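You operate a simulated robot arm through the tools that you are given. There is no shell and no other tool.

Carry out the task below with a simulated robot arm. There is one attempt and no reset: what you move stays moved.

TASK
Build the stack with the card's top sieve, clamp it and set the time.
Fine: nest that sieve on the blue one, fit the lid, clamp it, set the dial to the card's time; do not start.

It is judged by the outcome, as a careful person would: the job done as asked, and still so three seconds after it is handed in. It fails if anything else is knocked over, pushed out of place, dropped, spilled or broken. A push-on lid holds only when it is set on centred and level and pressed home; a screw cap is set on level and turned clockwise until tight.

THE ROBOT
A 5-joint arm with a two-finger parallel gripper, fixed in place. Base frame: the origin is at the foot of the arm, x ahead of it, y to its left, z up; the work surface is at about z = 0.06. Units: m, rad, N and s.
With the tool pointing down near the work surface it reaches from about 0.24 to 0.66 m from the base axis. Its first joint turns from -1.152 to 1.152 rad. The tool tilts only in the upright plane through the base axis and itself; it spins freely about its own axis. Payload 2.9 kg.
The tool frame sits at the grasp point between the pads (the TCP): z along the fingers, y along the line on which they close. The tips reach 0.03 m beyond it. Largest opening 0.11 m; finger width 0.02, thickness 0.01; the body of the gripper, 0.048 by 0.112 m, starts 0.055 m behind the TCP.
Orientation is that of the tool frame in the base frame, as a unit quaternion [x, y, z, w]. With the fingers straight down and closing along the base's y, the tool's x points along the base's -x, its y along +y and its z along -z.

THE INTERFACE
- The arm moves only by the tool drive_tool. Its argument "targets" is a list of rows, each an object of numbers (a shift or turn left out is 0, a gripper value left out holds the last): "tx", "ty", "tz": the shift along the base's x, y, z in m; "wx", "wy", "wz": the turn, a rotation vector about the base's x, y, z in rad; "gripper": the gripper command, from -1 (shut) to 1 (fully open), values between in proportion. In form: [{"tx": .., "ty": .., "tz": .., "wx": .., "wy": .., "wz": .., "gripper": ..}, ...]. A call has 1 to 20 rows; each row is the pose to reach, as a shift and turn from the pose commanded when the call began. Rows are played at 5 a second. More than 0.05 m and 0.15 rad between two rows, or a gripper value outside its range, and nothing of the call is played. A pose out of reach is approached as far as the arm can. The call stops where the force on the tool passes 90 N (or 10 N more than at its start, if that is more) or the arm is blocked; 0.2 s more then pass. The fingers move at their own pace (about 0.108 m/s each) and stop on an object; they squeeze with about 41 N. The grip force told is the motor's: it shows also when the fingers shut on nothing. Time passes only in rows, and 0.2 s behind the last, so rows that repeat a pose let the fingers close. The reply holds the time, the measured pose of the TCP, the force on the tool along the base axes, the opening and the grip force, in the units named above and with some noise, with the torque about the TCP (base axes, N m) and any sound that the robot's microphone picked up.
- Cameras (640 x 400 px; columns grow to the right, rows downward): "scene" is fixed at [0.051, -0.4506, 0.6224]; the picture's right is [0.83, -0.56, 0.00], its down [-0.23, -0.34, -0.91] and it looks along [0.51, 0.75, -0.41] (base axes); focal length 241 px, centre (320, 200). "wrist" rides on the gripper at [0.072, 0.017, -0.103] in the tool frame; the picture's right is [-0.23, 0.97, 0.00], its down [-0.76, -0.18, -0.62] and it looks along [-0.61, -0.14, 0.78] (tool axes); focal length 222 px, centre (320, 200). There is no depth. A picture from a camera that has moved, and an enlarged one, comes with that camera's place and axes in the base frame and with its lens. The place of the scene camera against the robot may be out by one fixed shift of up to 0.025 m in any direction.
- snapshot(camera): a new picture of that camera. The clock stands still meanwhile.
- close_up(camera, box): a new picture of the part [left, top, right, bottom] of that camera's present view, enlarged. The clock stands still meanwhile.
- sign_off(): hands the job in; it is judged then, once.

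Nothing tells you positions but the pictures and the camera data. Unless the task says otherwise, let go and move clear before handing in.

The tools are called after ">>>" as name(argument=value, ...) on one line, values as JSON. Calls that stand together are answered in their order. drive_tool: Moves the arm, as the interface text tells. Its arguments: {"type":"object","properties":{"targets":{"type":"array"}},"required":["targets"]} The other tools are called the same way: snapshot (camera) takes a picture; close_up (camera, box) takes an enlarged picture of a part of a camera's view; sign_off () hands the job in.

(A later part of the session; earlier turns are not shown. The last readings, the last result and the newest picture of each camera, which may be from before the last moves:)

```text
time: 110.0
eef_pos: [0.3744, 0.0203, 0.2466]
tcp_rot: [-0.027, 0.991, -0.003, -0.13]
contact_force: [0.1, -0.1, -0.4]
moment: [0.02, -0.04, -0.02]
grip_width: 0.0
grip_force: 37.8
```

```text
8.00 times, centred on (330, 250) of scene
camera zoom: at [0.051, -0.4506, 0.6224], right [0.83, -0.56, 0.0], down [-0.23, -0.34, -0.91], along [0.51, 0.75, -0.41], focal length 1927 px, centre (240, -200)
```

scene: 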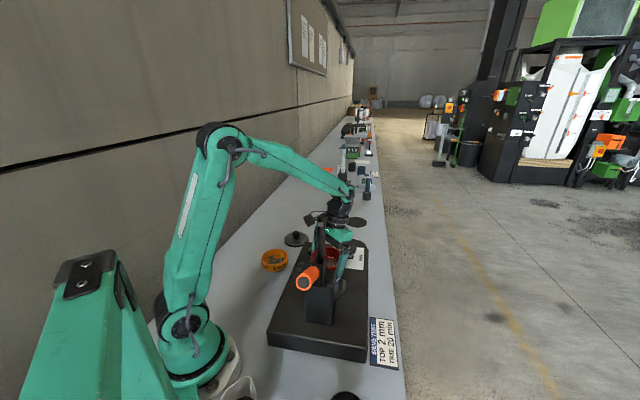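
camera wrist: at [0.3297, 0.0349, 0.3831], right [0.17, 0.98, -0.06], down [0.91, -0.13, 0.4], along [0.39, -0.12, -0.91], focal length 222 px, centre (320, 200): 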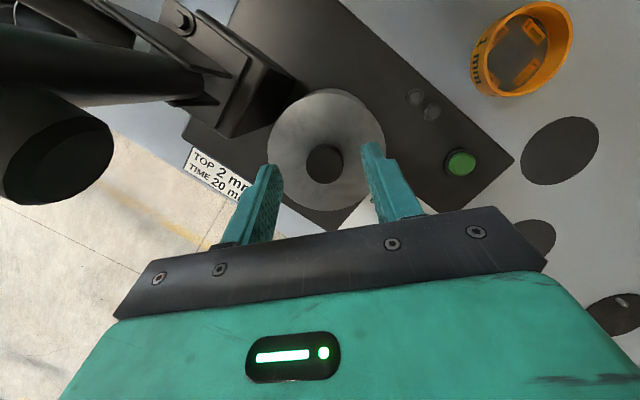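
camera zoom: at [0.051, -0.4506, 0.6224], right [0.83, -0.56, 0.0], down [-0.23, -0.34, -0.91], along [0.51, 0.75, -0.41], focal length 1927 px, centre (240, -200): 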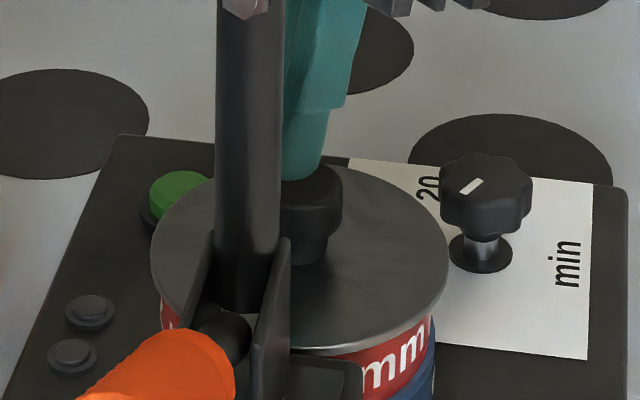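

>>> drive_tool(targets=[{"tz": -0.002}, {"tz": -0.004}, {"tz": -0.006}, {"tz": -0.008}, {"tz": -0.01}, {"tz": -0.01}])

>>> close_up(camera="scene", box=[300, 225, 360, 275])

```text
time: 111.4
eef_pos: [0.3751, 0.0213, 0.239]
tcp_rot: [-0.026, 0.991, -0.003, -0.128]
contact_force: [-6.8, -1.4, 47.6]
moment: [-0.08, 0.12, 0.01]
grip_width: 0.0
grip_force: 38.1
```

```text
8.00 times, centred on (330, 250) of scene
camera zoom: at [0.0507, -0.4506, 0.6224], right [0.83, -0.56, 0.0], down [-0.23, -0.34, -0.91], along [0.51, 0.75, -0.41], focal length 1927 px, centre (240, -200)
```

zoom: 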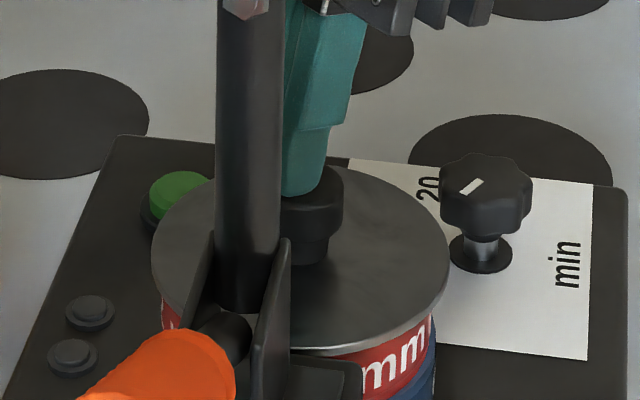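

>>> drive_tool(targets=[{"tz": -0.0007}, {"tz": -0.0014}, {"tz": -0.0018}, {"tz": -0.0018}])

>>> close_up(camera="scene", box=[300, 225, 360, 275])

```text
time: 112.4
eef_pos: [0.376, 0.0215, 0.2398]
tcp_rot: [-0.026, 0.992, -0.003, -0.126]
contact_force: [-9.2, -1.5, 59.8]
moment: [-0.01, 0.16, -0.04]
grip_width: 0.0002
grip_force: 37.7
```

```text
8.00 times, centred on (330, 250) of scene
camera zoom: at [0.0507, -0.4506, 0.6224], right [0.83, -0.56, 0.0], down [-0.23, -0.34, -0.91], along [0.51, 0.75, -0.41], focal length 1927 px, centre (240, -200)
```

zoom: 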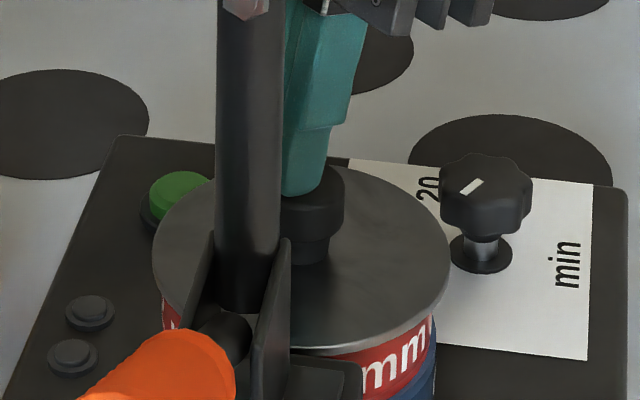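

>>> drive_tool(targets=[{"tz": 0.004}, {"tz": 0.01}, {"tz": 0.02}, {"tz": 0.03}, {"tz": 0.03}])

>>> close_up(camera="scene", box=[325, 252, 355, 275])

>>> close_up(camera="scene", box=[305, 245, 330, 270])

>>> close_up(camera="wrist", box=[240, 70, 420, 230])

```text
time: 113.6
eef_pos: [0.3739, 0.0214, 0.2652]
tcp_rot: [-0.025, 0.991, -0.003, -0.13]
contact_force: [0.4, -0.5, -0.3]
moment: [0.01, 0.0, 0.0]
grip_width: 0.0002
grip_force: 37.2
```

```text
16.00 times, centred on (340, 264) of scene
camera zoom: at [0.051, -0.4506, 0.6224], right [0.83, -0.56, 0.0], down [-0.23, -0.34, -0.91], along [0.51, 0.75, -0.41], focal length 3853 px, centre (0, -816)
```

zoom: 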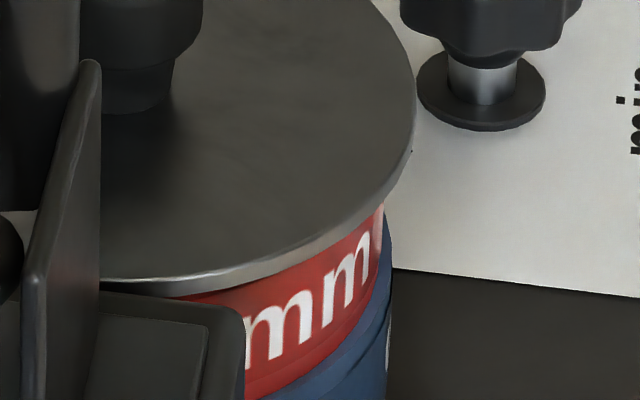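

```text
16.00 times, centred on (318, 258) of scene
camera zoom: at [0.051, -0.4506, 0.6224], right [0.83, -0.56, 0.0], down [-0.23, -0.34, -0.91], along [0.51, 0.75, -0.41], focal length 3853 px, centre (360, -720)
```

zoom: 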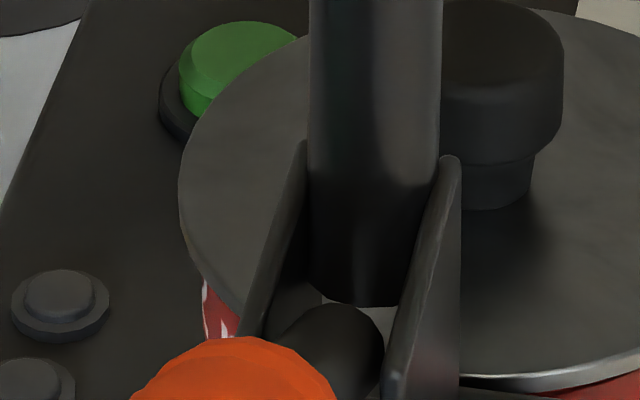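

```text
2.50 times, centred on (330, 150) of wrist
camera zoom: at [0.3301, 0.0348, 0.3843], right [0.17, 0.98, -0.06], down [0.91, -0.13, 0.4], along [0.39, -0.12, -0.91], focal length 555 px, centre (295, 325)
```

zoom: 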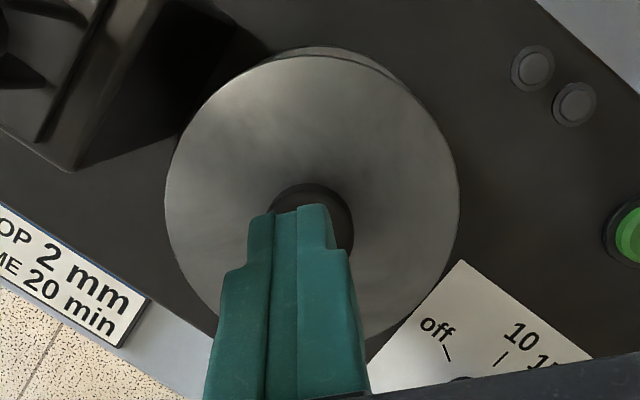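

The lid now lies flush on the red rim, with no gap visible under it. I'll rise well above the clamp, straighten the tool, and check from directly above that the lid is concentric with the stack.

>>> drive_tool(targets=[{"tz": 0.03, "tx": 0.01}, {"tz": 0.06, "tx": 0.02}, {"tz": 0.1, "tx": 0.02}, {"tz": 0.14, "tx": 0.02}, {"tz": 0.16, "tx": 0.02}, {"tz": 0.16, "tx": 0.02, "wx": 0.007, "wy": -0.131}, {"tz": 0.16, "tx": 0.01, "wx": 0.0137, "wy": -0.2617}, {"tz": 0.16, "tx": 0.0015, "wx": 0.0137, "wy": -0.2617}, {"tz": 0.16, "tx": 0.0015, "wx": 0.0137, "wy": -0.2617}])

>>> snapshot(camera="wrist")

>>> close_up(camera="wrist", box=[240, 0, 400, 130])

```text
time: 115.6
eef_pos: [0.375, 0.022, 0.4251]
tcp_rot: [-0.027, 1.0, 0.0, 0.0]
contact_force: [-0.8, 0.5, -0.4]
moment: [-0.01, 0.02, 0.0]
grip_width: 0.0
grip_force: 37.3
```

```text
taken
camera wrist: at [0.3017, 0.0335, 0.5293], right [0.18, 0.98, 0.0], down [0.77, -0.14, 0.62], along [0.61, -0.11, -0.78], focal length 222 px, centre (320, 200)
```

wrist: 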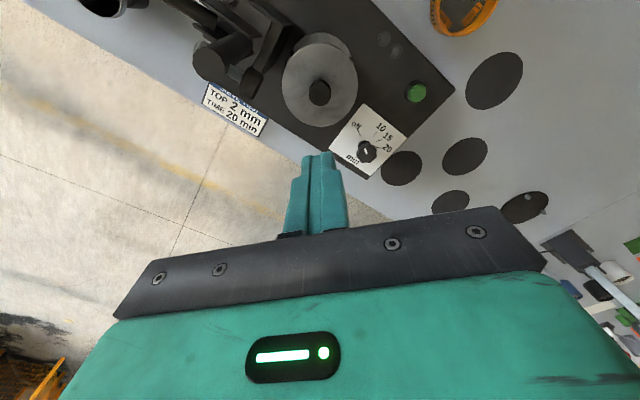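

```text
3.08 times, centred on (320, 65) of wrist
camera zoom: at [0.3017, 0.0335, 0.5293], right [0.18, 0.98, 0.0], down [0.77, -0.14, 0.62], along [0.61, -0.11, -0.78], focal length 684 px, centre (320, 615)
```

zoom: 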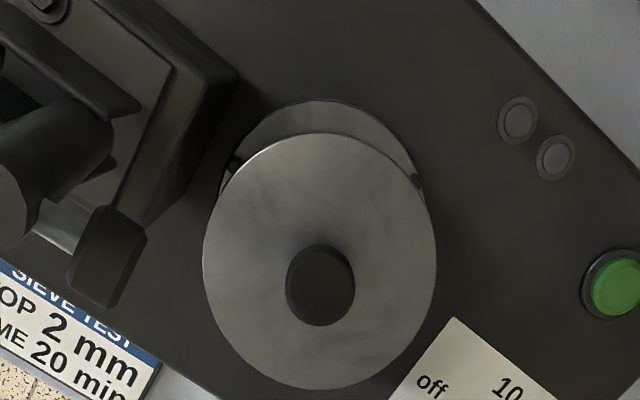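

The lid is concentric with the mount to about 1 mm. Now the clamp: the orange handle points away from the stack and slopes up, and the clamp plane runs along the machine's long axis. I'll turn the tool to that plane and take a closer look at the handle from above.

>>> drive_tool(targets=[{"tz": 0.03, "wz": 0.12, "gripper": -1}, {"tx": -0.02, "ty": -0.02, "tz": 0.05, "wz": 0.25}, {"tx": -0.04, "ty": -0.045, "tz": 0.06, "wz": 0.37}, {"tx": -0.06, "ty": -0.07, "tz": 0.06, "wz": 0.5}, {"tx": -0.085, "ty": -0.095, "tz": 0.06, "wz": 0.62}, {"tx": -0.105, "ty": -0.12, "tz": 0.06, "wz": 0.733}, {"tx": -0.105, "ty": -0.12, "tz": 0.06, "wz": 0.733, "gripper": 1}, {"tx": -0.105, "ty": -0.12, "tz": 0.06, "wz": 0.733, "gripper": 1}])

>>> snapshot(camera="wrist")

>>> snapshot(camera="scene")

```text
time: 117.4
eef_pos: [0.2718, -0.099, 0.4867]
tcp_rot: [-0.384, 0.923, 0.0, 0.001]
contact_force: [0.9, -0.3, 0.7]
moment: [-0.03, 0.0, 0.0]
grip_width: 0.1101
grip_force: 0.0
```

```text
taken
camera wrist: at [0.2073, -0.1382, 0.5895], right [-0.53, 0.85, 0.0], down [0.66, 0.41, 0.62], along [0.53, 0.33, -0.78], focal length 222 px, centre (320, 200)
```

wrist: 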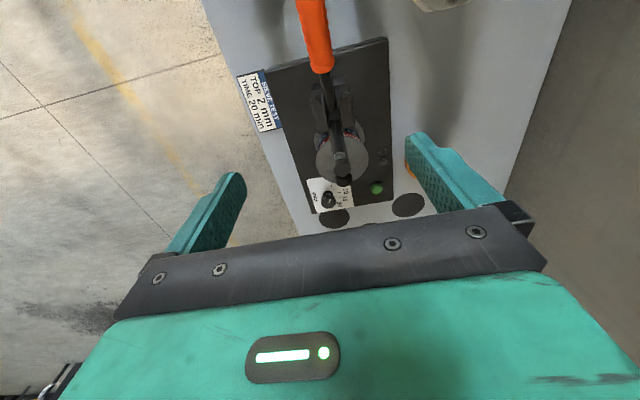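

```text
taken
```

scene: 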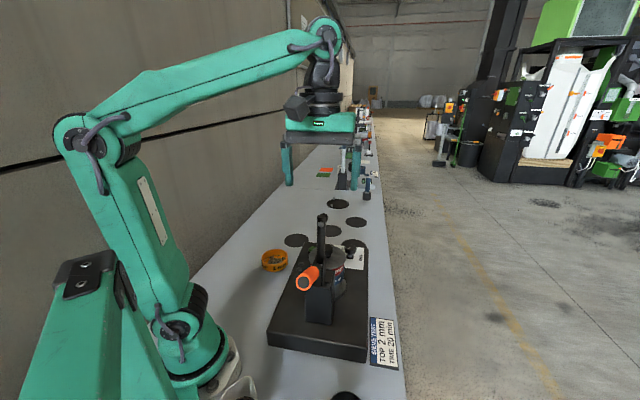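

>>> close_up(camera="wrist", box=[260, 0, 420, 110])

>>> close_up(camera="wrist", box=[280, 70, 400, 220])

>>> close_up(camera="scene", box=[290, 205, 360, 300])

```text
3.64 times, centred on (340, 55) of wrist
camera zoom: at [0.2073, -0.1382, 0.5895], right [-0.53, 0.85, 0.0], down [0.66, 0.41, 0.62], along [0.53, 0.33, -0.78], focal length 808 px, centre (247, 727)
```

zoom: 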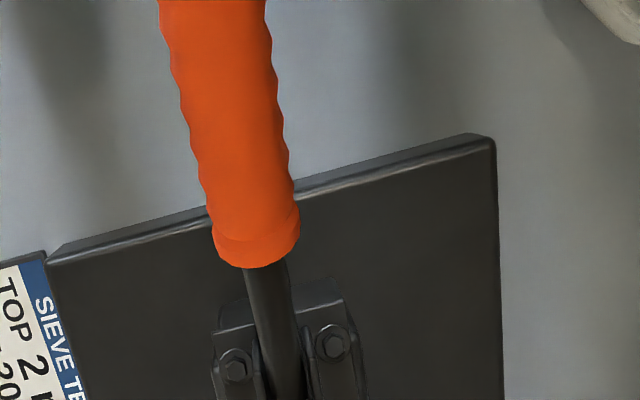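

```text
2.67 times, centred on (340, 145) of wrist
camera zoom: at [0.2073, -0.1382, 0.5895], right [-0.53, 0.85, 0.0], down [0.66, 0.41, 0.62], along [0.53, 0.33, -0.78], focal length 592 px, centre (267, 347)
```

zoom: 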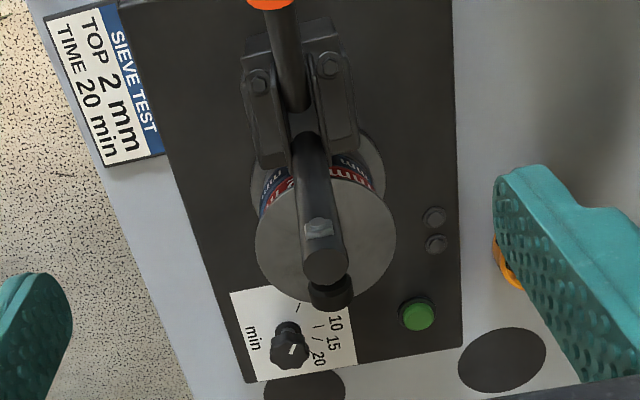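

```text
4.21 times, centred on (325, 252) of scene
camera zoom: at [0.051, -0.4506, 0.6224], right [0.83, -0.56, 0.0], down [-0.23, -0.34, -0.91], along [0.51, 0.75, -0.41], focal length 1014 px, centre (299, -21)
```

zoom: 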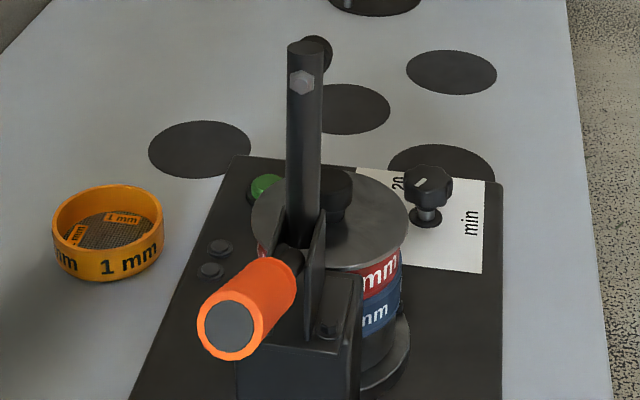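

I can see the handle shaft enters the bracket on the same hinge as the arm. I'll move above the outer part of the orange grip, fingers straddling its plane.

>>> drive_tool(targets=[{"tx": -0.02, "ty": -0.016, "tz": -0.02}, {"tx": -0.045, "ty": -0.036, "tz": -0.05}, {"tx": -0.07, "ty": -0.056, "tz": -0.08}, {"tx": -0.07, "ty": -0.056, "tz": -0.1}, {"tx": -0.07, "ty": -0.056, "tz": -0.1}])

>>> snapshot(camera="wrist")

>>> close_up(camera="scene", box=[230, 150, 390, 310])

```text
time: 118.6
eef_pos: [0.2016, -0.1548, 0.3852]
tcp_rot: [-0.383, 0.924, 0.0, 0.0]
contact_force: [1.2, 0.6, -0.5]
moment: [0.01, 0.01, -0.01]
grip_width: 0.1098
grip_force: 0.1
```

```text
taken
camera wrist: at [0.1369, -0.1948, 0.4887], right [-0.53, 0.85, 0.0], down [0.66, 0.41, 0.62], along [0.53, 0.33, -0.78], focal length 222 px, centre (320, 200)
```

wrist: 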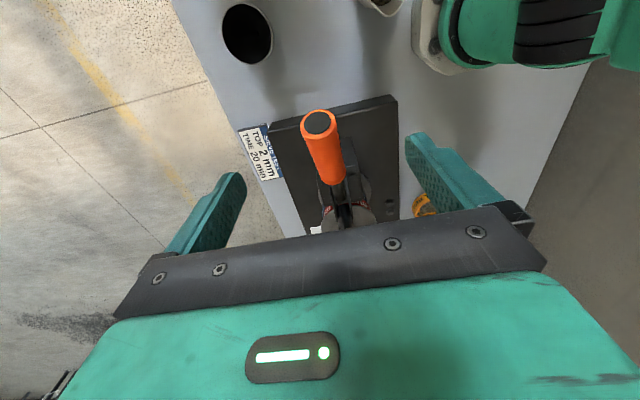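

```text
2.50 times, centred on (310, 230) of scene
camera zoom: at [0.051, -0.4506, 0.6224], right [0.83, -0.56, 0.0], down [-0.23, -0.34, -0.91], along [0.51, 0.75, -0.41], focal length 602 px, centre (345, 125)
```

zoom: 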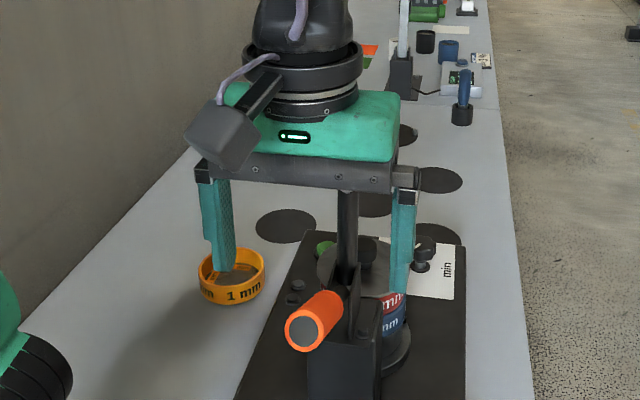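

The handle tip is at about (0.186, −0.167, 0.323), on the clamp plane under the hand. I'll lower so the pads straddle the grip about 25 mm from its tip.

>>> drive_tool(targets=[{"tx": -0.0008, "ty": 0.0028, "tz": -0.025, "gripper": 0.4}, {"tx": -0.0008, "ty": 0.0028, "tz": -0.05, "gripper": 0.2}, {"tx": -0.0008, "ty": 0.0028, "tz": -0.065, "gripper": 0.2}, {"tx": -0.0008, "ty": 0.0028, "tz": -0.073, "gripper": 0.2}, {"tx": -0.0008, "ty": 0.0028, "tz": -0.073, "gripper": 0.2}])

>>> snapshot(camera="wrist")

>>> close_up(camera="scene", box=[250, 200, 370, 320])

```text
time: 119.8
eef_pos: [0.2009, -0.1523, 0.3117]
tcp_rot: [-0.382, 0.924, -0.001, 0.001]
contact_force: [0.1, 0.9, -0.1]
moment: [0.0, 0.0, 0.03]
grip_width: 0.0662
grip_force: 0.0
```

```text
taken
camera wrist: at [0.1366, -0.192, 0.4158], right [-0.53, 0.85, 0.0], down [0.66, 0.41, 0.62], along [0.53, 0.33, -0.78], focal length 222 px, centre (320, 200)
```

wrist: 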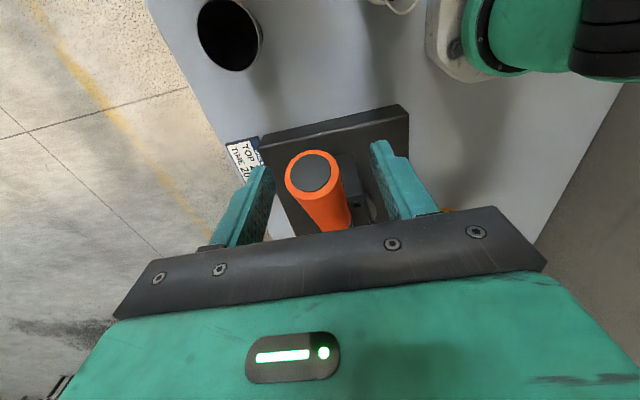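

```text
3.33 times, centred on (310, 260) of scene
camera zoom: at [0.051, -0.4506, 0.6224], right [0.83, -0.56, 0.0], down [-0.23, -0.34, -0.91], along [0.51, 0.75, -0.41], focal length 803 px, centre (353, 0)
```

zoom: 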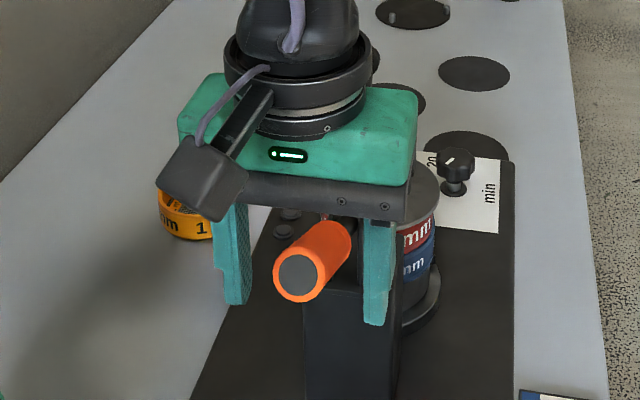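

>>> drive_tool(targets=[{"gripper": -0.2}, {"gripper": -1}, {"gripper": -1}, {"gripper": -1}])

>>> snapshot(camera="wrist")

>>> close_up(camera="scene", box=[250, 200, 370, 320])

```text
time: 120.8
eef_pos: [0.1998, -0.1521, 0.3124]
tcp_rot: [-0.383, 0.924, -0.002, 0.001]
contact_force: [11.9, -12.2, -5.4]
moment: [-0.09, 0.36, 0.47]
grip_width: 0.0263
grip_force: 44.8
```

```text
taken
camera wrist: at [0.137, -0.1924, 0.416], right [-0.53, 0.85, 0.0], down [0.66, 0.42, 0.62], along [0.53, 0.33, -0.78], focal length 222 px, centre (320, 200)
```

wrist: 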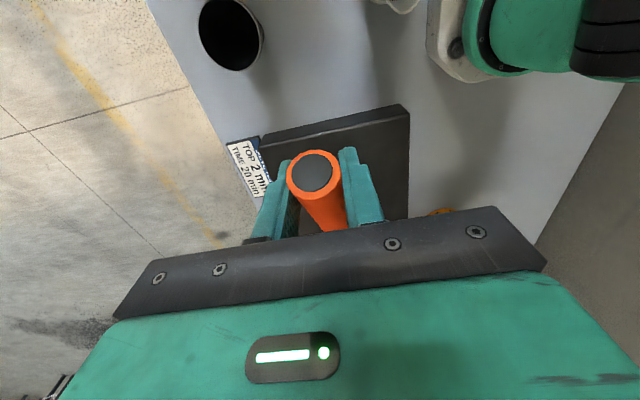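

```text
3.33 times, centred on (310, 260) of scene
camera zoom: at [0.0511, -0.4507, 0.6224], right [0.83, -0.56, 0.0], down [-0.23, -0.34, -0.91], along [0.51, 0.75, -0.41], focal length 803 px, centre (353, 0)
```

zoom: 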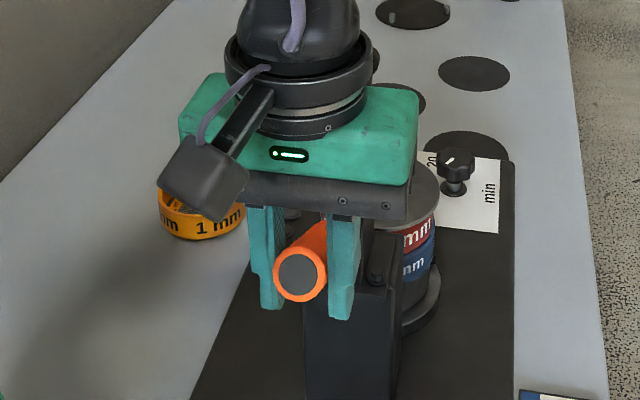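

Handle gripped. I'll start swinging it up and toward the stack along its arc, in small steps while reading the forces.

>>> drive_tool(targets=[{"tx": 0.0017, "ty": 0.0002, "tz": 0.0027}, {"tx": 0.0026, "ty": 0.0012, "tz": 0.0054}, {"tx": 0.0036, "ty": 0.0021, "tz": 0.008}, {"tx": 0.0036, "ty": 0.0021, "tz": 0.008}])

>>> close_up(camera="scene", box=[250, 200, 370, 320])

```text
time: 121.8
eef_pos: [0.2032, -0.1497, 0.3193]
tcp_rot: [-0.383, 0.924, 0.0, 0.0]
contact_force: [16.8, 3.2, -26.6]
moment: [-0.92, 0.8, -0.65]
grip_width: 0.0265
grip_force: 44.8
```

```text
3.33 times, centred on (310, 260) of scene
camera zoom: at [0.0512, -0.4506, 0.6224], right [0.83, -0.56, 0.0], down [-0.23, -0.34, -0.91], along [0.51, 0.75, -0.41], focal length 803 px, centre (353, 0)
```

zoom: 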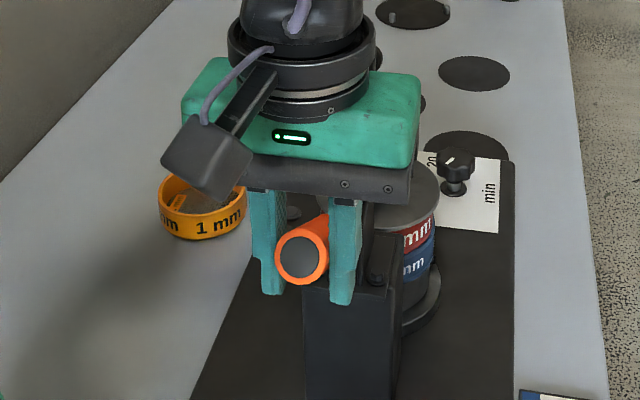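

The handle is moving up with it. The reaction says the arc's radius is slightly shorter, so I'll adjust inward and continue.

>>> drive_tool(targets=[{"tx": 0.0036, "ty": 0.0034, "tz": 0.0055}, {"tx": 0.0071, "ty": 0.0068, "tz": 0.0117}, {"tx": 0.0107, "ty": 0.0103, "tz": 0.0175}, {"tx": 0.0144, "ty": 0.0138, "tz": 0.0232}, {"tx": 0.0144, "ty": 0.0138, "tz": 0.0232}])

>>> close_up(camera="scene", box=[250, 180, 370, 300])

>>> snapshot(camera="wrist")

```text
time: 123.0
eef_pos: [0.217, -0.1367, 0.3443]
tcp_rot: [-0.382, 0.924, 0.0, 0.0]
contact_force: [-6.4, 7.0, -12.0]
moment: [-0.92, 0.42, -0.77]
grip_width: 0.0265
grip_force: 44.9
```

```text
3.33 times, centred on (310, 240) of scene
camera zoom: at [0.051, -0.4506, 0.6224], right [0.83, -0.56, 0.0], down [-0.23, -0.34, -0.91], along [0.51, 0.75, -0.41], focal length 803 px, centre (353, 67)
```

zoom: 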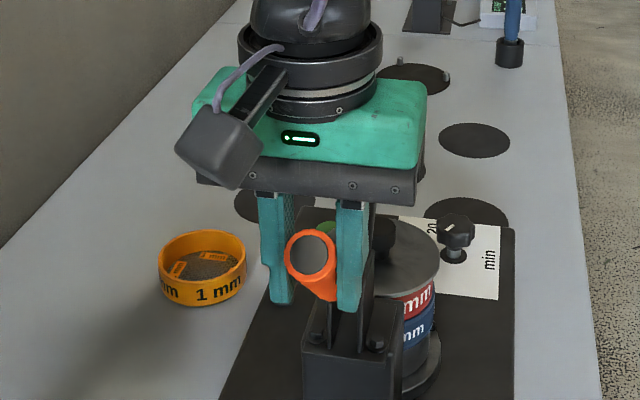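

```text
taken
camera wrist: at [0.1539, -0.1761, 0.4472], right [-0.53, 0.85, 0.0], down [0.66, 0.41, 0.62], along [0.53, 0.33, -0.78], focal length 222 px, centre (320, 200)
```

wrist: 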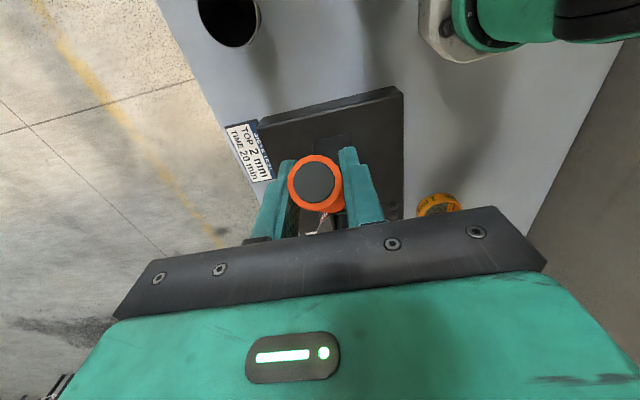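

The clamp handle is swinging smoothly. Continuing along the arc.

>>> drive_tool(targets=[{"tx": 0.0038, "ty": 0.0037, "tz": 0.0052}, {"tx": 0.0079, "ty": 0.0076, "tz": 0.0102}, {"tx": 0.0121, "ty": 0.0116, "tz": 0.015}, {"tx": 0.0164, "ty": 0.0158, "tz": 0.0196}, {"tx": 0.021, "ty": 0.0202, "tz": 0.024}, {"tx": 0.0256, "ty": 0.0246, "tz": 0.028}, {"tx": 0.0256, "ty": 0.0246, "tz": 0.028}])

>>> close_up(camera="scene", box=[260, 170, 380, 290])

>>> snapshot(camera="wrist")

```text
time: 124.6
eef_pos: [0.2428, -0.1117, 0.3699]
tcp_rot: [-0.384, 0.923, 0.002, -0.002]
contact_force: [-15.4, 18.0, -23.1]
moment: [-1.4, 0.03, -0.87]
grip_width: 0.0266
grip_force: 44.7
```

```text
3.33 times, centred on (320, 230) of scene
camera zoom: at [0.051, -0.4505, 0.6225], right [0.83, -0.56, 0.0], down [-0.23, -0.34, -0.91], along [0.51, 0.75, -0.41], focal length 803 px, centre (320, 100)
```

zoom: 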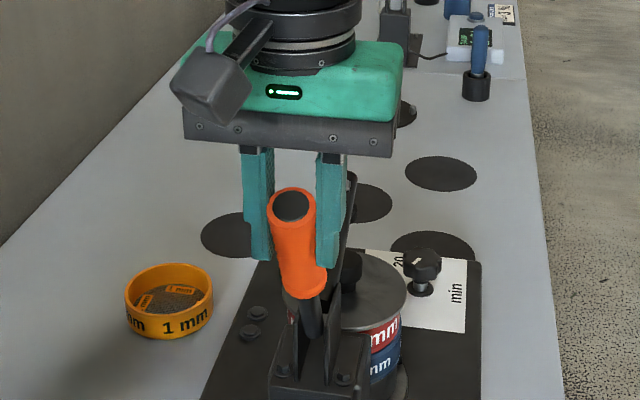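

```text
taken
camera wrist: at [0.1796, -0.1513, 0.4736], right [-0.53, 0.85, 0.01], down [0.67, 0.41, 0.62], along [0.52, 0.33, -0.78], focal length 222 px, centre (320, 200)
```

wrist: 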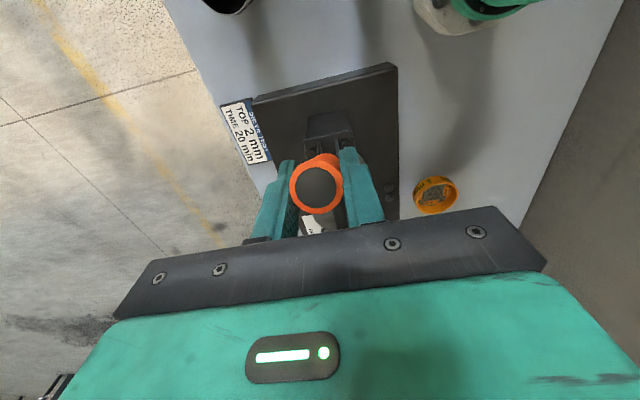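

>>> drive_tool(targets=[{"tx": 0.0034, "ty": 0.0041, "tz": 0.0012}, {"tx": 0.0068, "ty": 0.0082, "tz": 0.0034}, {"tx": 0.0112, "ty": 0.0124, "tz": 0.0058}, {"tx": 0.0155, "ty": 0.0166, "tz": 0.008}, {"tx": 0.0155, "ty": 0.0166, "tz": 0.008}])

>>> close_up(camera="scene", box=[270, 180, 380, 290])

>>> snapshot(camera="wrist")

```text
time: 125.8
eef_pos: [0.2582, -0.0938, 0.3784]
tcp_rot: [-0.383, 0.924, 0.002, -0.001]
contact_force: [-15.8, 10.8, -19.0]
moment: [-1.3, 0.3, -0.37]
grip_width: 0.0267
grip_force: 44.8
```

```text
3.64 times, centred on (325, 235) of scene
camera zoom: at [0.051, -0.4506, 0.6224], right [0.83, -0.56, 0.0], down [-0.23, -0.34, -0.91], along [0.51, 0.75, -0.41], focal length 876 px, centre (302, 73)
```

zoom: 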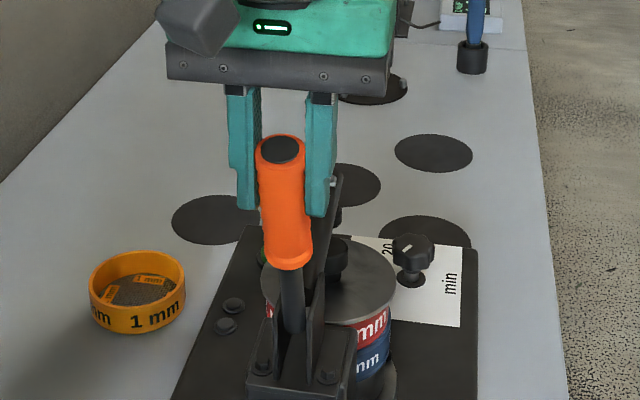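

```text
taken
camera wrist: at [0.1954, -0.1351, 0.4829], right [-0.53, 0.85, 0.0], down [0.67, 0.41, 0.62], along [0.53, 0.33, -0.78], focal length 222 px, centre (320, 200)
```

wrist: 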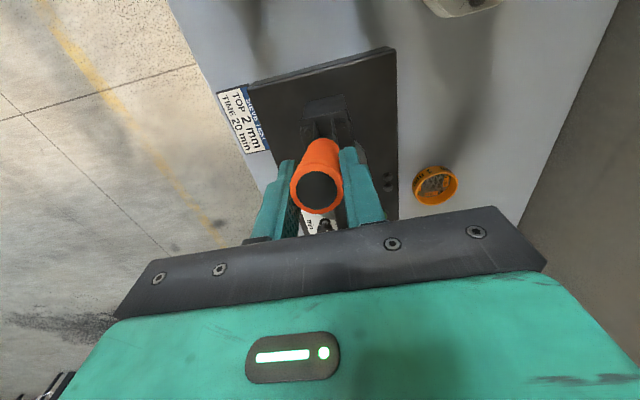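

The clamp arm is coming down behind the handle as it nears vertical. Continuing.

>>> drive_tool(targets=[{"tx": 0.004, "ty": 0.0045, "tz": 0.0003}, {"tx": 0.0078, "ty": 0.0089, "tz": 0.001}, {"tx": 0.0121, "ty": 0.013, "tz": 0.002}, {"tx": 0.0163, "ty": 0.0171, "tz": 0.0026}, {"tx": 0.0163, "ty": 0.0171, "tz": 0.0026}])

>>> close_up(camera="scene", box=[280, 190, 380, 290])

>>> snapshot(camera="wrist")

```text
time: 127.0
eef_pos: [0.2751, -0.0774, 0.3838]
tcp_rot: [-0.383, 0.924, -0.001, 0.002]
contact_force: [-8.9, -4.7, 12.0]
moment: [-0.14, 1.64, 0.09]
grip_width: 0.0265
grip_force: 45.1
```

```text
4.00 times, centred on (330, 240) of scene
camera zoom: at [0.051, -0.4506, 0.6224], right [0.83, -0.56, 0.0], down [-0.23, -0.34, -0.91], along [0.51, 0.75, -0.41], focal length 963 px, centre (280, 40)
```

zoom: 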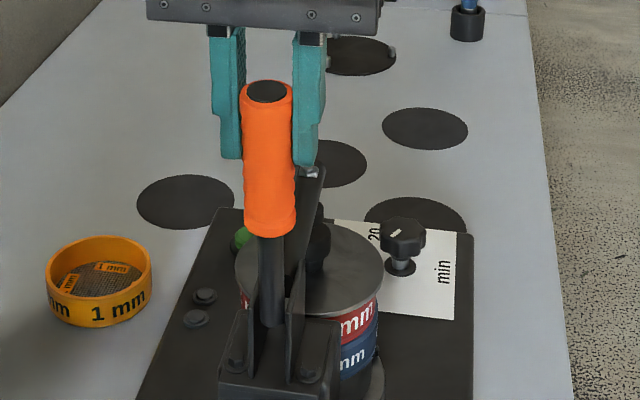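

```text
taken
camera wrist: at [0.2119, -0.1175, 0.4865], right [-0.53, 0.85, 0.0], down [0.66, 0.41, 0.62], along [0.53, 0.33, -0.78], focal length 222 px, centre (320, 200)
```

wrist: 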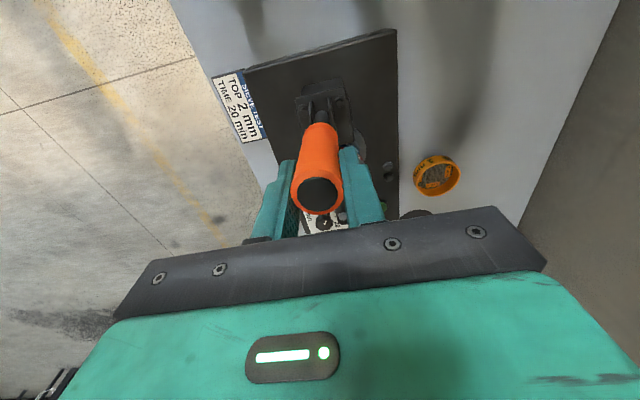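

>>> drive_tool(targets=[{"tx": 0.0043, "ty": 0.0042, "tz": 0.0012}, {"tx": 0.0087, "ty": 0.0083, "tz": 0.0018}, {"tx": 0.013, "ty": 0.0125, "tz": 0.0018}, {"tx": 0.013, "ty": 0.0125, "tz": 0.0018}])

>>> close_up(camera="scene", box=[290, 210, 370, 290])

>>> snapshot(camera="wrist")

```text
time: 128.0
eef_pos: [0.2881, -0.0648, 0.3824]
tcp_rot: [-0.384, 0.923, -0.001, -0.001]
contact_force: [-16.2, 6.6, -13.2]
moment: [-1.42, 0.29, -0.29]
grip_width: 0.0266
grip_force: 45.5
```

```text
5.00 times, centred on (330, 250) of scene
camera zoom: at [0.051, -0.4506, 0.6224], right [0.83, -0.56, 0.0], down [-0.23, -0.34, -0.91], along [0.51, 0.75, -0.41], focal length 1204 px, centre (270, -50)
```

zoom: 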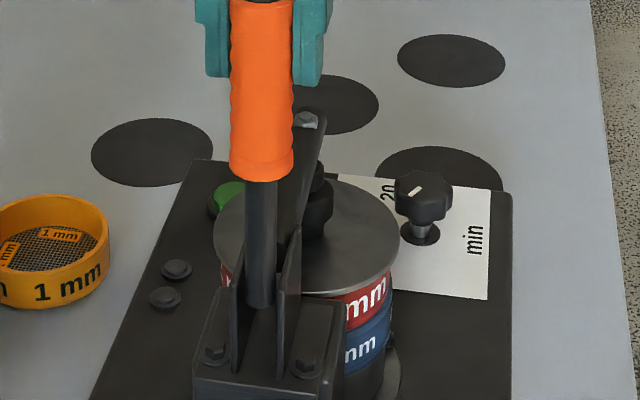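

```text
taken
camera wrist: at [0.2251, -0.1052, 0.4869], right [-0.53, 0.85, 0.0], down [0.67, 0.41, 0.62], along [0.53, 0.33, -0.78], focal length 222 px, centre (320, 200)
```

wrist: 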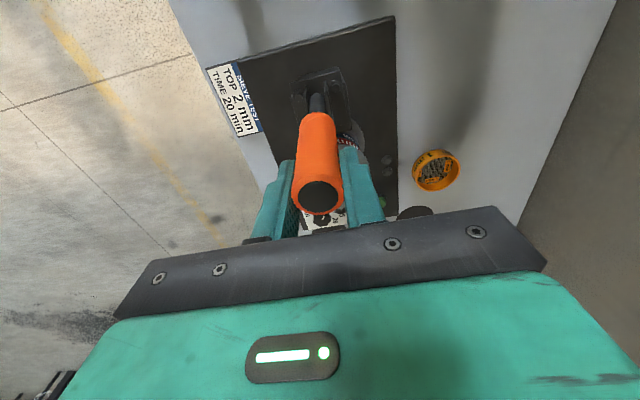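

>>> drive_tool(targets=[{"tx": 0.0025, "ty": 0.0035, "tz": -0.0003}, {"tx": 0.0068, "ty": 0.0077, "tz": -0.0008}, {"tx": 0.0068, "ty": 0.0077, "tz": -0.0008}])

>>> close_up(camera="scene", box=[290, 210, 370, 290])

```text
time: 128.8
eef_pos: [0.295, -0.0576, 0.3836]
tcp_rot: [-0.383, 0.924, 0.0, -0.001]
contact_force: [-8.2, -1.7, -7.3]
moment: [-0.2, 1.65, 0.07]
grip_width: 0.0262
grip_force: 45.0
```

```text
5.00 times, centred on (330, 250) of scene
camera zoom: at [0.051, -0.4506, 0.6224], right [0.83, -0.56, 0.0], down [-0.23, -0.34, -0.91], along [0.51, 0.75, -0.41], focal length 1204 px, centre (270, -50)
```

zoom: 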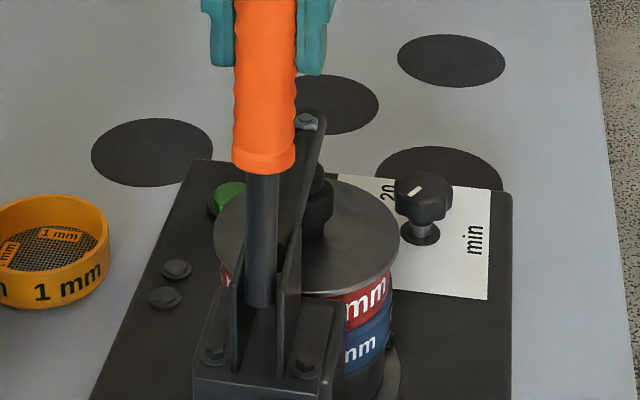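

>>> close_up(camera="scene", box=[315, 225, 345, 260])

>>> close_up(camera="wrist", box=[240, 60, 400, 240])

```text
11.43 times, centred on (330, 242) of scene
camera zoom: at [0.051, -0.4506, 0.6224], right [0.83, -0.56, 0.0], down [-0.23, -0.34, -0.91], along [0.51, 0.75, -0.41], focal length 2752 px, centre (206, -286)
```

zoom: 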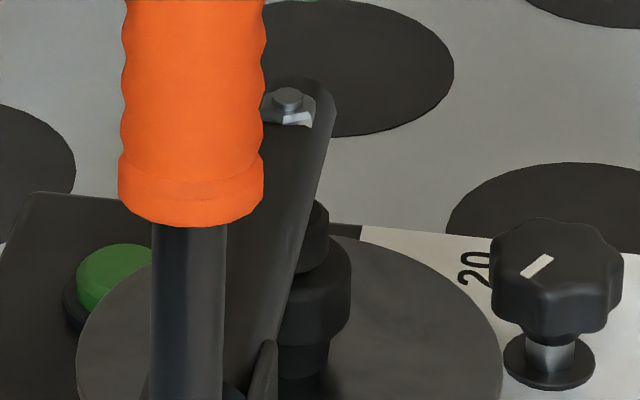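

```text
2.22 times, centred on (320, 150) of wrist
camera zoom: at [0.2319, -0.098, 0.4865], right [-0.53, 0.85, 0.0], down [0.66, 0.41, 0.62], along [0.53, 0.33, -0.78], focal length 494 px, centre (320, 311)
```

zoom: 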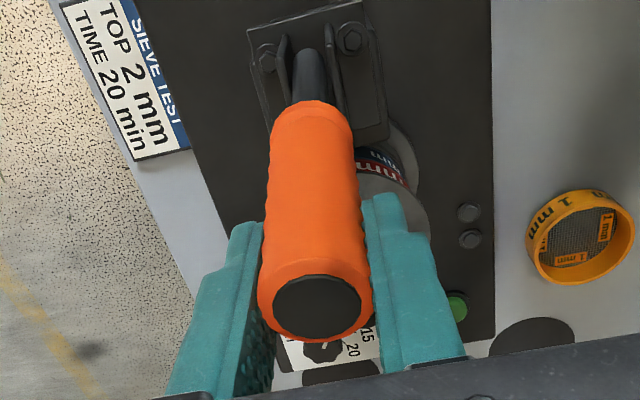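

The foot is right over the lid's knob. I'll push the handle further to drive it over centre, checking force and sound.

>>> drive_tool(targets=[{"tx": 0.0022, "ty": 0.0021, "tz": -0.0003}, {"tx": 0.0043, "ty": 0.0042, "tz": -0.0006}, {"tx": 0.0065, "ty": 0.0062, "tz": -0.0012}, {"tx": 0.0065, "ty": 0.0062, "tz": -0.0012}])

>>> close_up(camera="scene", box=[315, 225, 345, 260])

```text
time: 129.8
eef_pos: [0.3009, -0.0524, 0.3818]
tcp_rot: [-0.382, 0.924, 0.0, 0.0]
contact_force: [-23.3, -27.9, -2.5]
moment: [-2.31, 0.71, -0.22]
grip_width: 0.0269
grip_force: 44.9
```

```text
11.43 times, centred on (330, 242) of scene
camera zoom: at [0.0509, -0.4507, 0.6224], right [0.83, -0.56, 0.0], down [-0.23, -0.34, -0.91], along [0.51, 0.75, -0.41], focal length 2752 px, centre (206, -286)
```

zoom: 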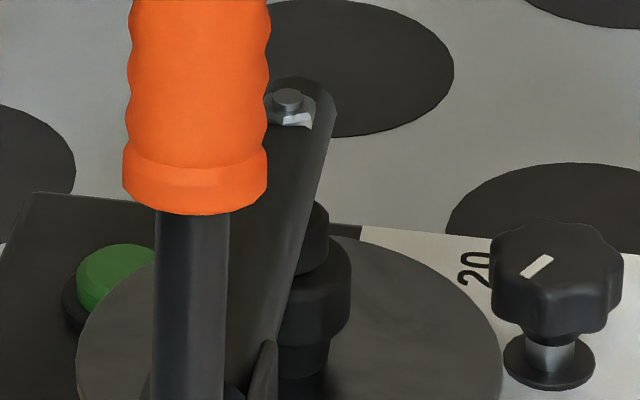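

Resistance has risen to about 36 N as the foot loads the knob. I'll push on through.

>>> drive_tool(targets=[{"tx": 0.0018, "ty": 0.0017, "tz": -0.0004}, {"tx": 0.0036, "ty": 0.0035, "tz": -0.0008}, {"tx": 0.0054, "ty": 0.0052, "tz": -0.0014}, {"tx": 0.0054, "ty": 0.0052, "tz": -0.0014}])

>>> close_up(camera="scene", box=[305, 215, 350, 265])

```text
time: 130.8
eef_pos: [0.306, -0.0477, 0.3811]
tcp_rot: [-0.382, 0.924, 0.0, -0.001]
contact_force: [-29.6, -35.4, 14.2]
moment: [-0.26, 0.53, -0.16]
grip_width: 0.0264
grip_force: 44.5
```

```text
8.00 times, centred on (328, 240) of scene
camera zoom: at [0.0509, -0.4507, 0.6223], right [0.83, -0.56, 0.0], down [-0.23, -0.34, -0.91], along [0.51, 0.75, -0.41], focal length 1927 px, centre (260, -120)
```

zoom: 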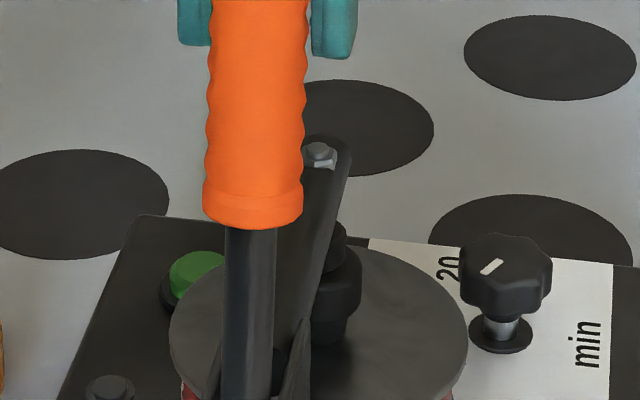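

>>> drive_tool(targets=[{"tx": 0.0018, "ty": 0.0017, "tz": 0.0}, {"tx": 0.0036, "ty": 0.0035, "tz": -0.0003}, {"tx": 0.0054, "ty": 0.0052, "tz": -0.0008}, {"tx": 0.0054, "ty": 0.0052, "tz": -0.0008}])

>>> close_up(camera="scene", box=[305, 215, 350, 265])

```text
time: 131.8
eef_pos: [0.3142, -0.0397, 0.3785]
tcp_rot: [-0.384, 0.924, -0.001, 0.001]
contact_force: [4.4, 1.6, -2.8]
moment: [0.02, 0.07, 0.0]
grip_width: 0.0
grip_force: 37.5
```

```text
8.00 times, centred on (328, 240) of scene
camera zoom: at [0.0511, -0.4506, 0.6224], right [0.83, -0.56, 0.0], down [-0.23, -0.34, -0.91], along [0.51, 0.75, -0.41], focal length 1927 px, centre (260, -120)
```

zoom: 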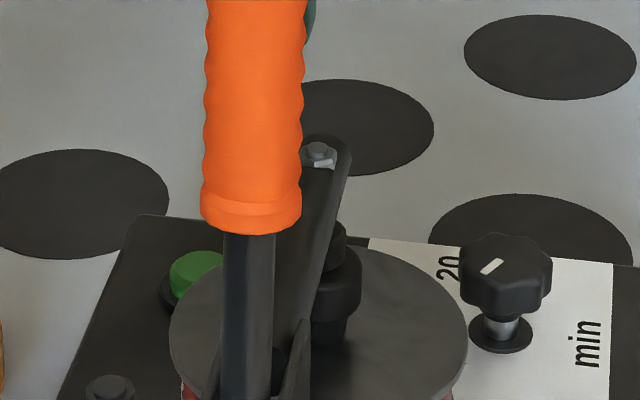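

The fingers slipped off the handle; it stayed near vertical, which suits a straight push from behind. Let me look.

>>> snapshot(camera="wrist")

>>> snapshot(camera="scene")

>>> close_up(camera="scene", box=[270, 180, 370, 290])

```text
taken
camera wrist: at [0.2499, -0.0811, 0.4823], right [-0.53, 0.85, 0.0], down [0.66, 0.41, 0.62], along [0.53, 0.33, -0.78], focal length 222 px, centre (320, 200)
```

wrist: 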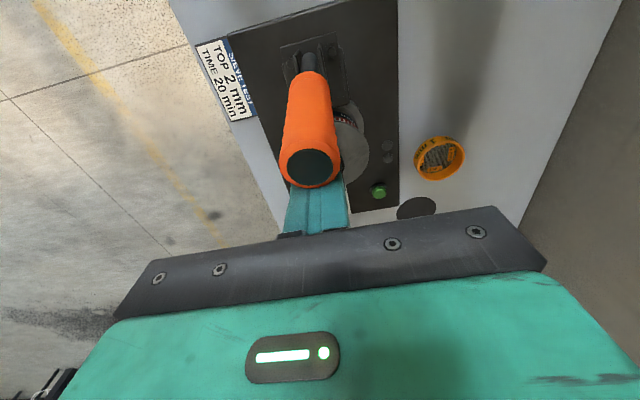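

```text
taken
```

scene: 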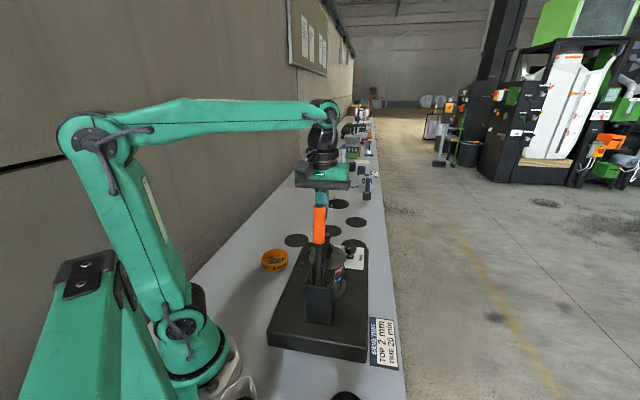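

```text
3.64 times, centred on (320, 235) of scene
camera zoom: at [0.0511, -0.4506, 0.6224], right [0.83, -0.56, 0.0], down [-0.23, -0.34, -0.91], along [0.51, 0.75, -0.41], focal length 876 px, centre (320, 73)
```

zoom: 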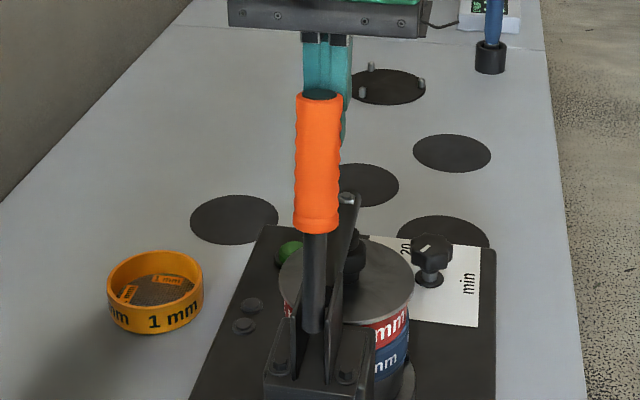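

I'll go up and over, come down behind the handle with the fingers closed, and push it toward the stack.

>>> drive_tool(targets=[{"tz": 0.04, "gripper": -1}, {"tz": 0.08}, {"tz": 0.1}, {"tx": -0.025, "ty": -0.024, "tz": 0.1}, {"tx": -0.05, "ty": -0.048, "tz": 0.1}, {"tx": -0.075, "ty": -0.072, "tz": 0.1}, {"tx": -0.075, "ty": -0.072, "tz": 0.1}])

>>> snapshot(camera="wrist")

>>> close_up(camera="wrist", box=[240, 60, 420, 210])

```text
time: 133.4
eef_pos: [0.2371, -0.1136, 0.4795]
tcp_rot: [-0.384, 0.924, 0.0, 0.0]
contact_force: [0.1, -1.2, -0.9]
moment: [0.02, 0.01, 0.02]
grip_width: 0.0
grip_force: 37.6
```

```text
taken
camera wrist: at [0.174, -0.154, 0.5835], right [-0.53, 0.85, 0.0], down [0.66, 0.41, 0.62], along [0.53, 0.33, -0.78], focal length 222 px, centre (320, 200)
```

wrist: 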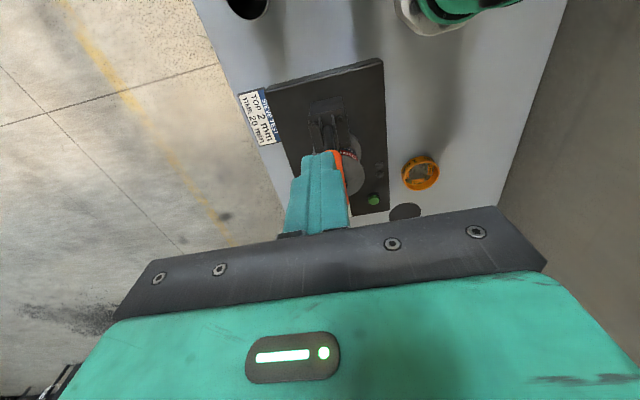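

```text
2.67 times, centred on (330, 135) of wrist
camera zoom: at [0.174, -0.154, 0.5835], right [-0.53, 0.85, 0.0], down [0.66, 0.41, 0.62], along [0.53, 0.33, -0.78], focal length 592 px, centre (293, 373)
```

zoom: 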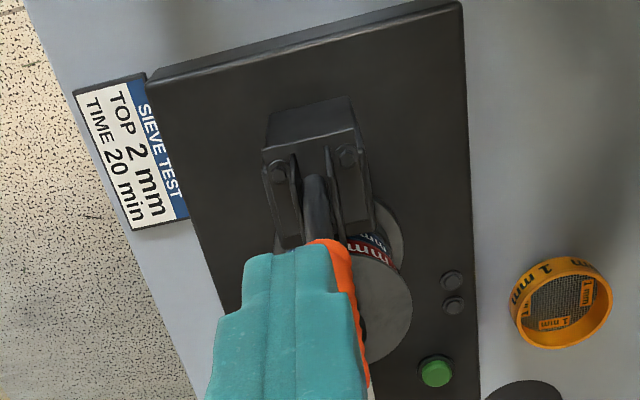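

>>> drive_tool(targets=[{"tx": 0.0028, "ty": -0.0029, "tz": -0.03}, {"tx": 0.0028, "ty": -0.0029, "tz": -0.06}, {"tx": 0.0028, "ty": -0.0029, "tz": -0.0845}, {"tx": 0.0028, "ty": -0.0029, "tz": -0.0845}])

>>> close_up(camera="wrist", box=[240, 60, 420, 210])

>>> close_up(camera="scene", box=[270, 180, 370, 290])

```text
time: 134.4
eef_pos: [0.2396, -0.1164, 0.3946]
tcp_rot: [-0.383, 0.924, -0.001, 0.0]
contact_force: [0.1, 0.2, 0.5]
moment: [0.01, 0.01, -0.01]
grip_width: 0.0
grip_force: 38.3
```

```text
2.67 times, centred on (330, 135) of wrist
camera zoom: at [0.1762, -0.1564, 0.499], right [-0.53, 0.85, 0.0], down [0.66, 0.41, 0.62], along [0.53, 0.33, -0.78], focal length 592 px, centre (293, 373)
```

zoom: 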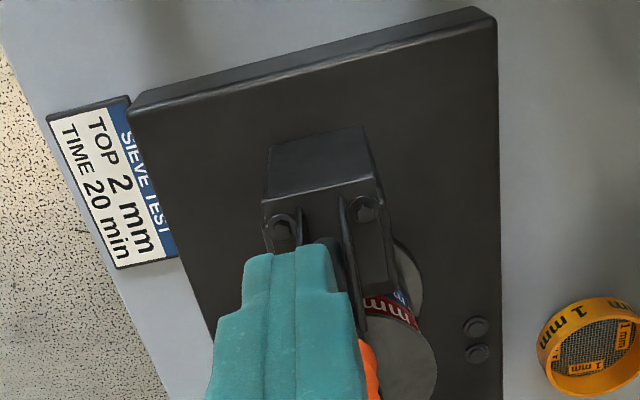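

```text
3.64 times, centred on (320, 235) of scene
camera zoom: at [0.051, -0.4506, 0.6224], right [0.83, -0.56, 0.0], down [-0.23, -0.34, -0.91], along [0.51, 0.75, -0.41], focal length 876 px, centre (320, 73)
```

zoom: 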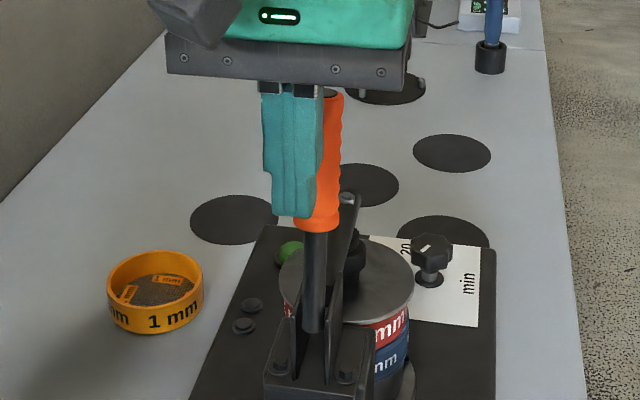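

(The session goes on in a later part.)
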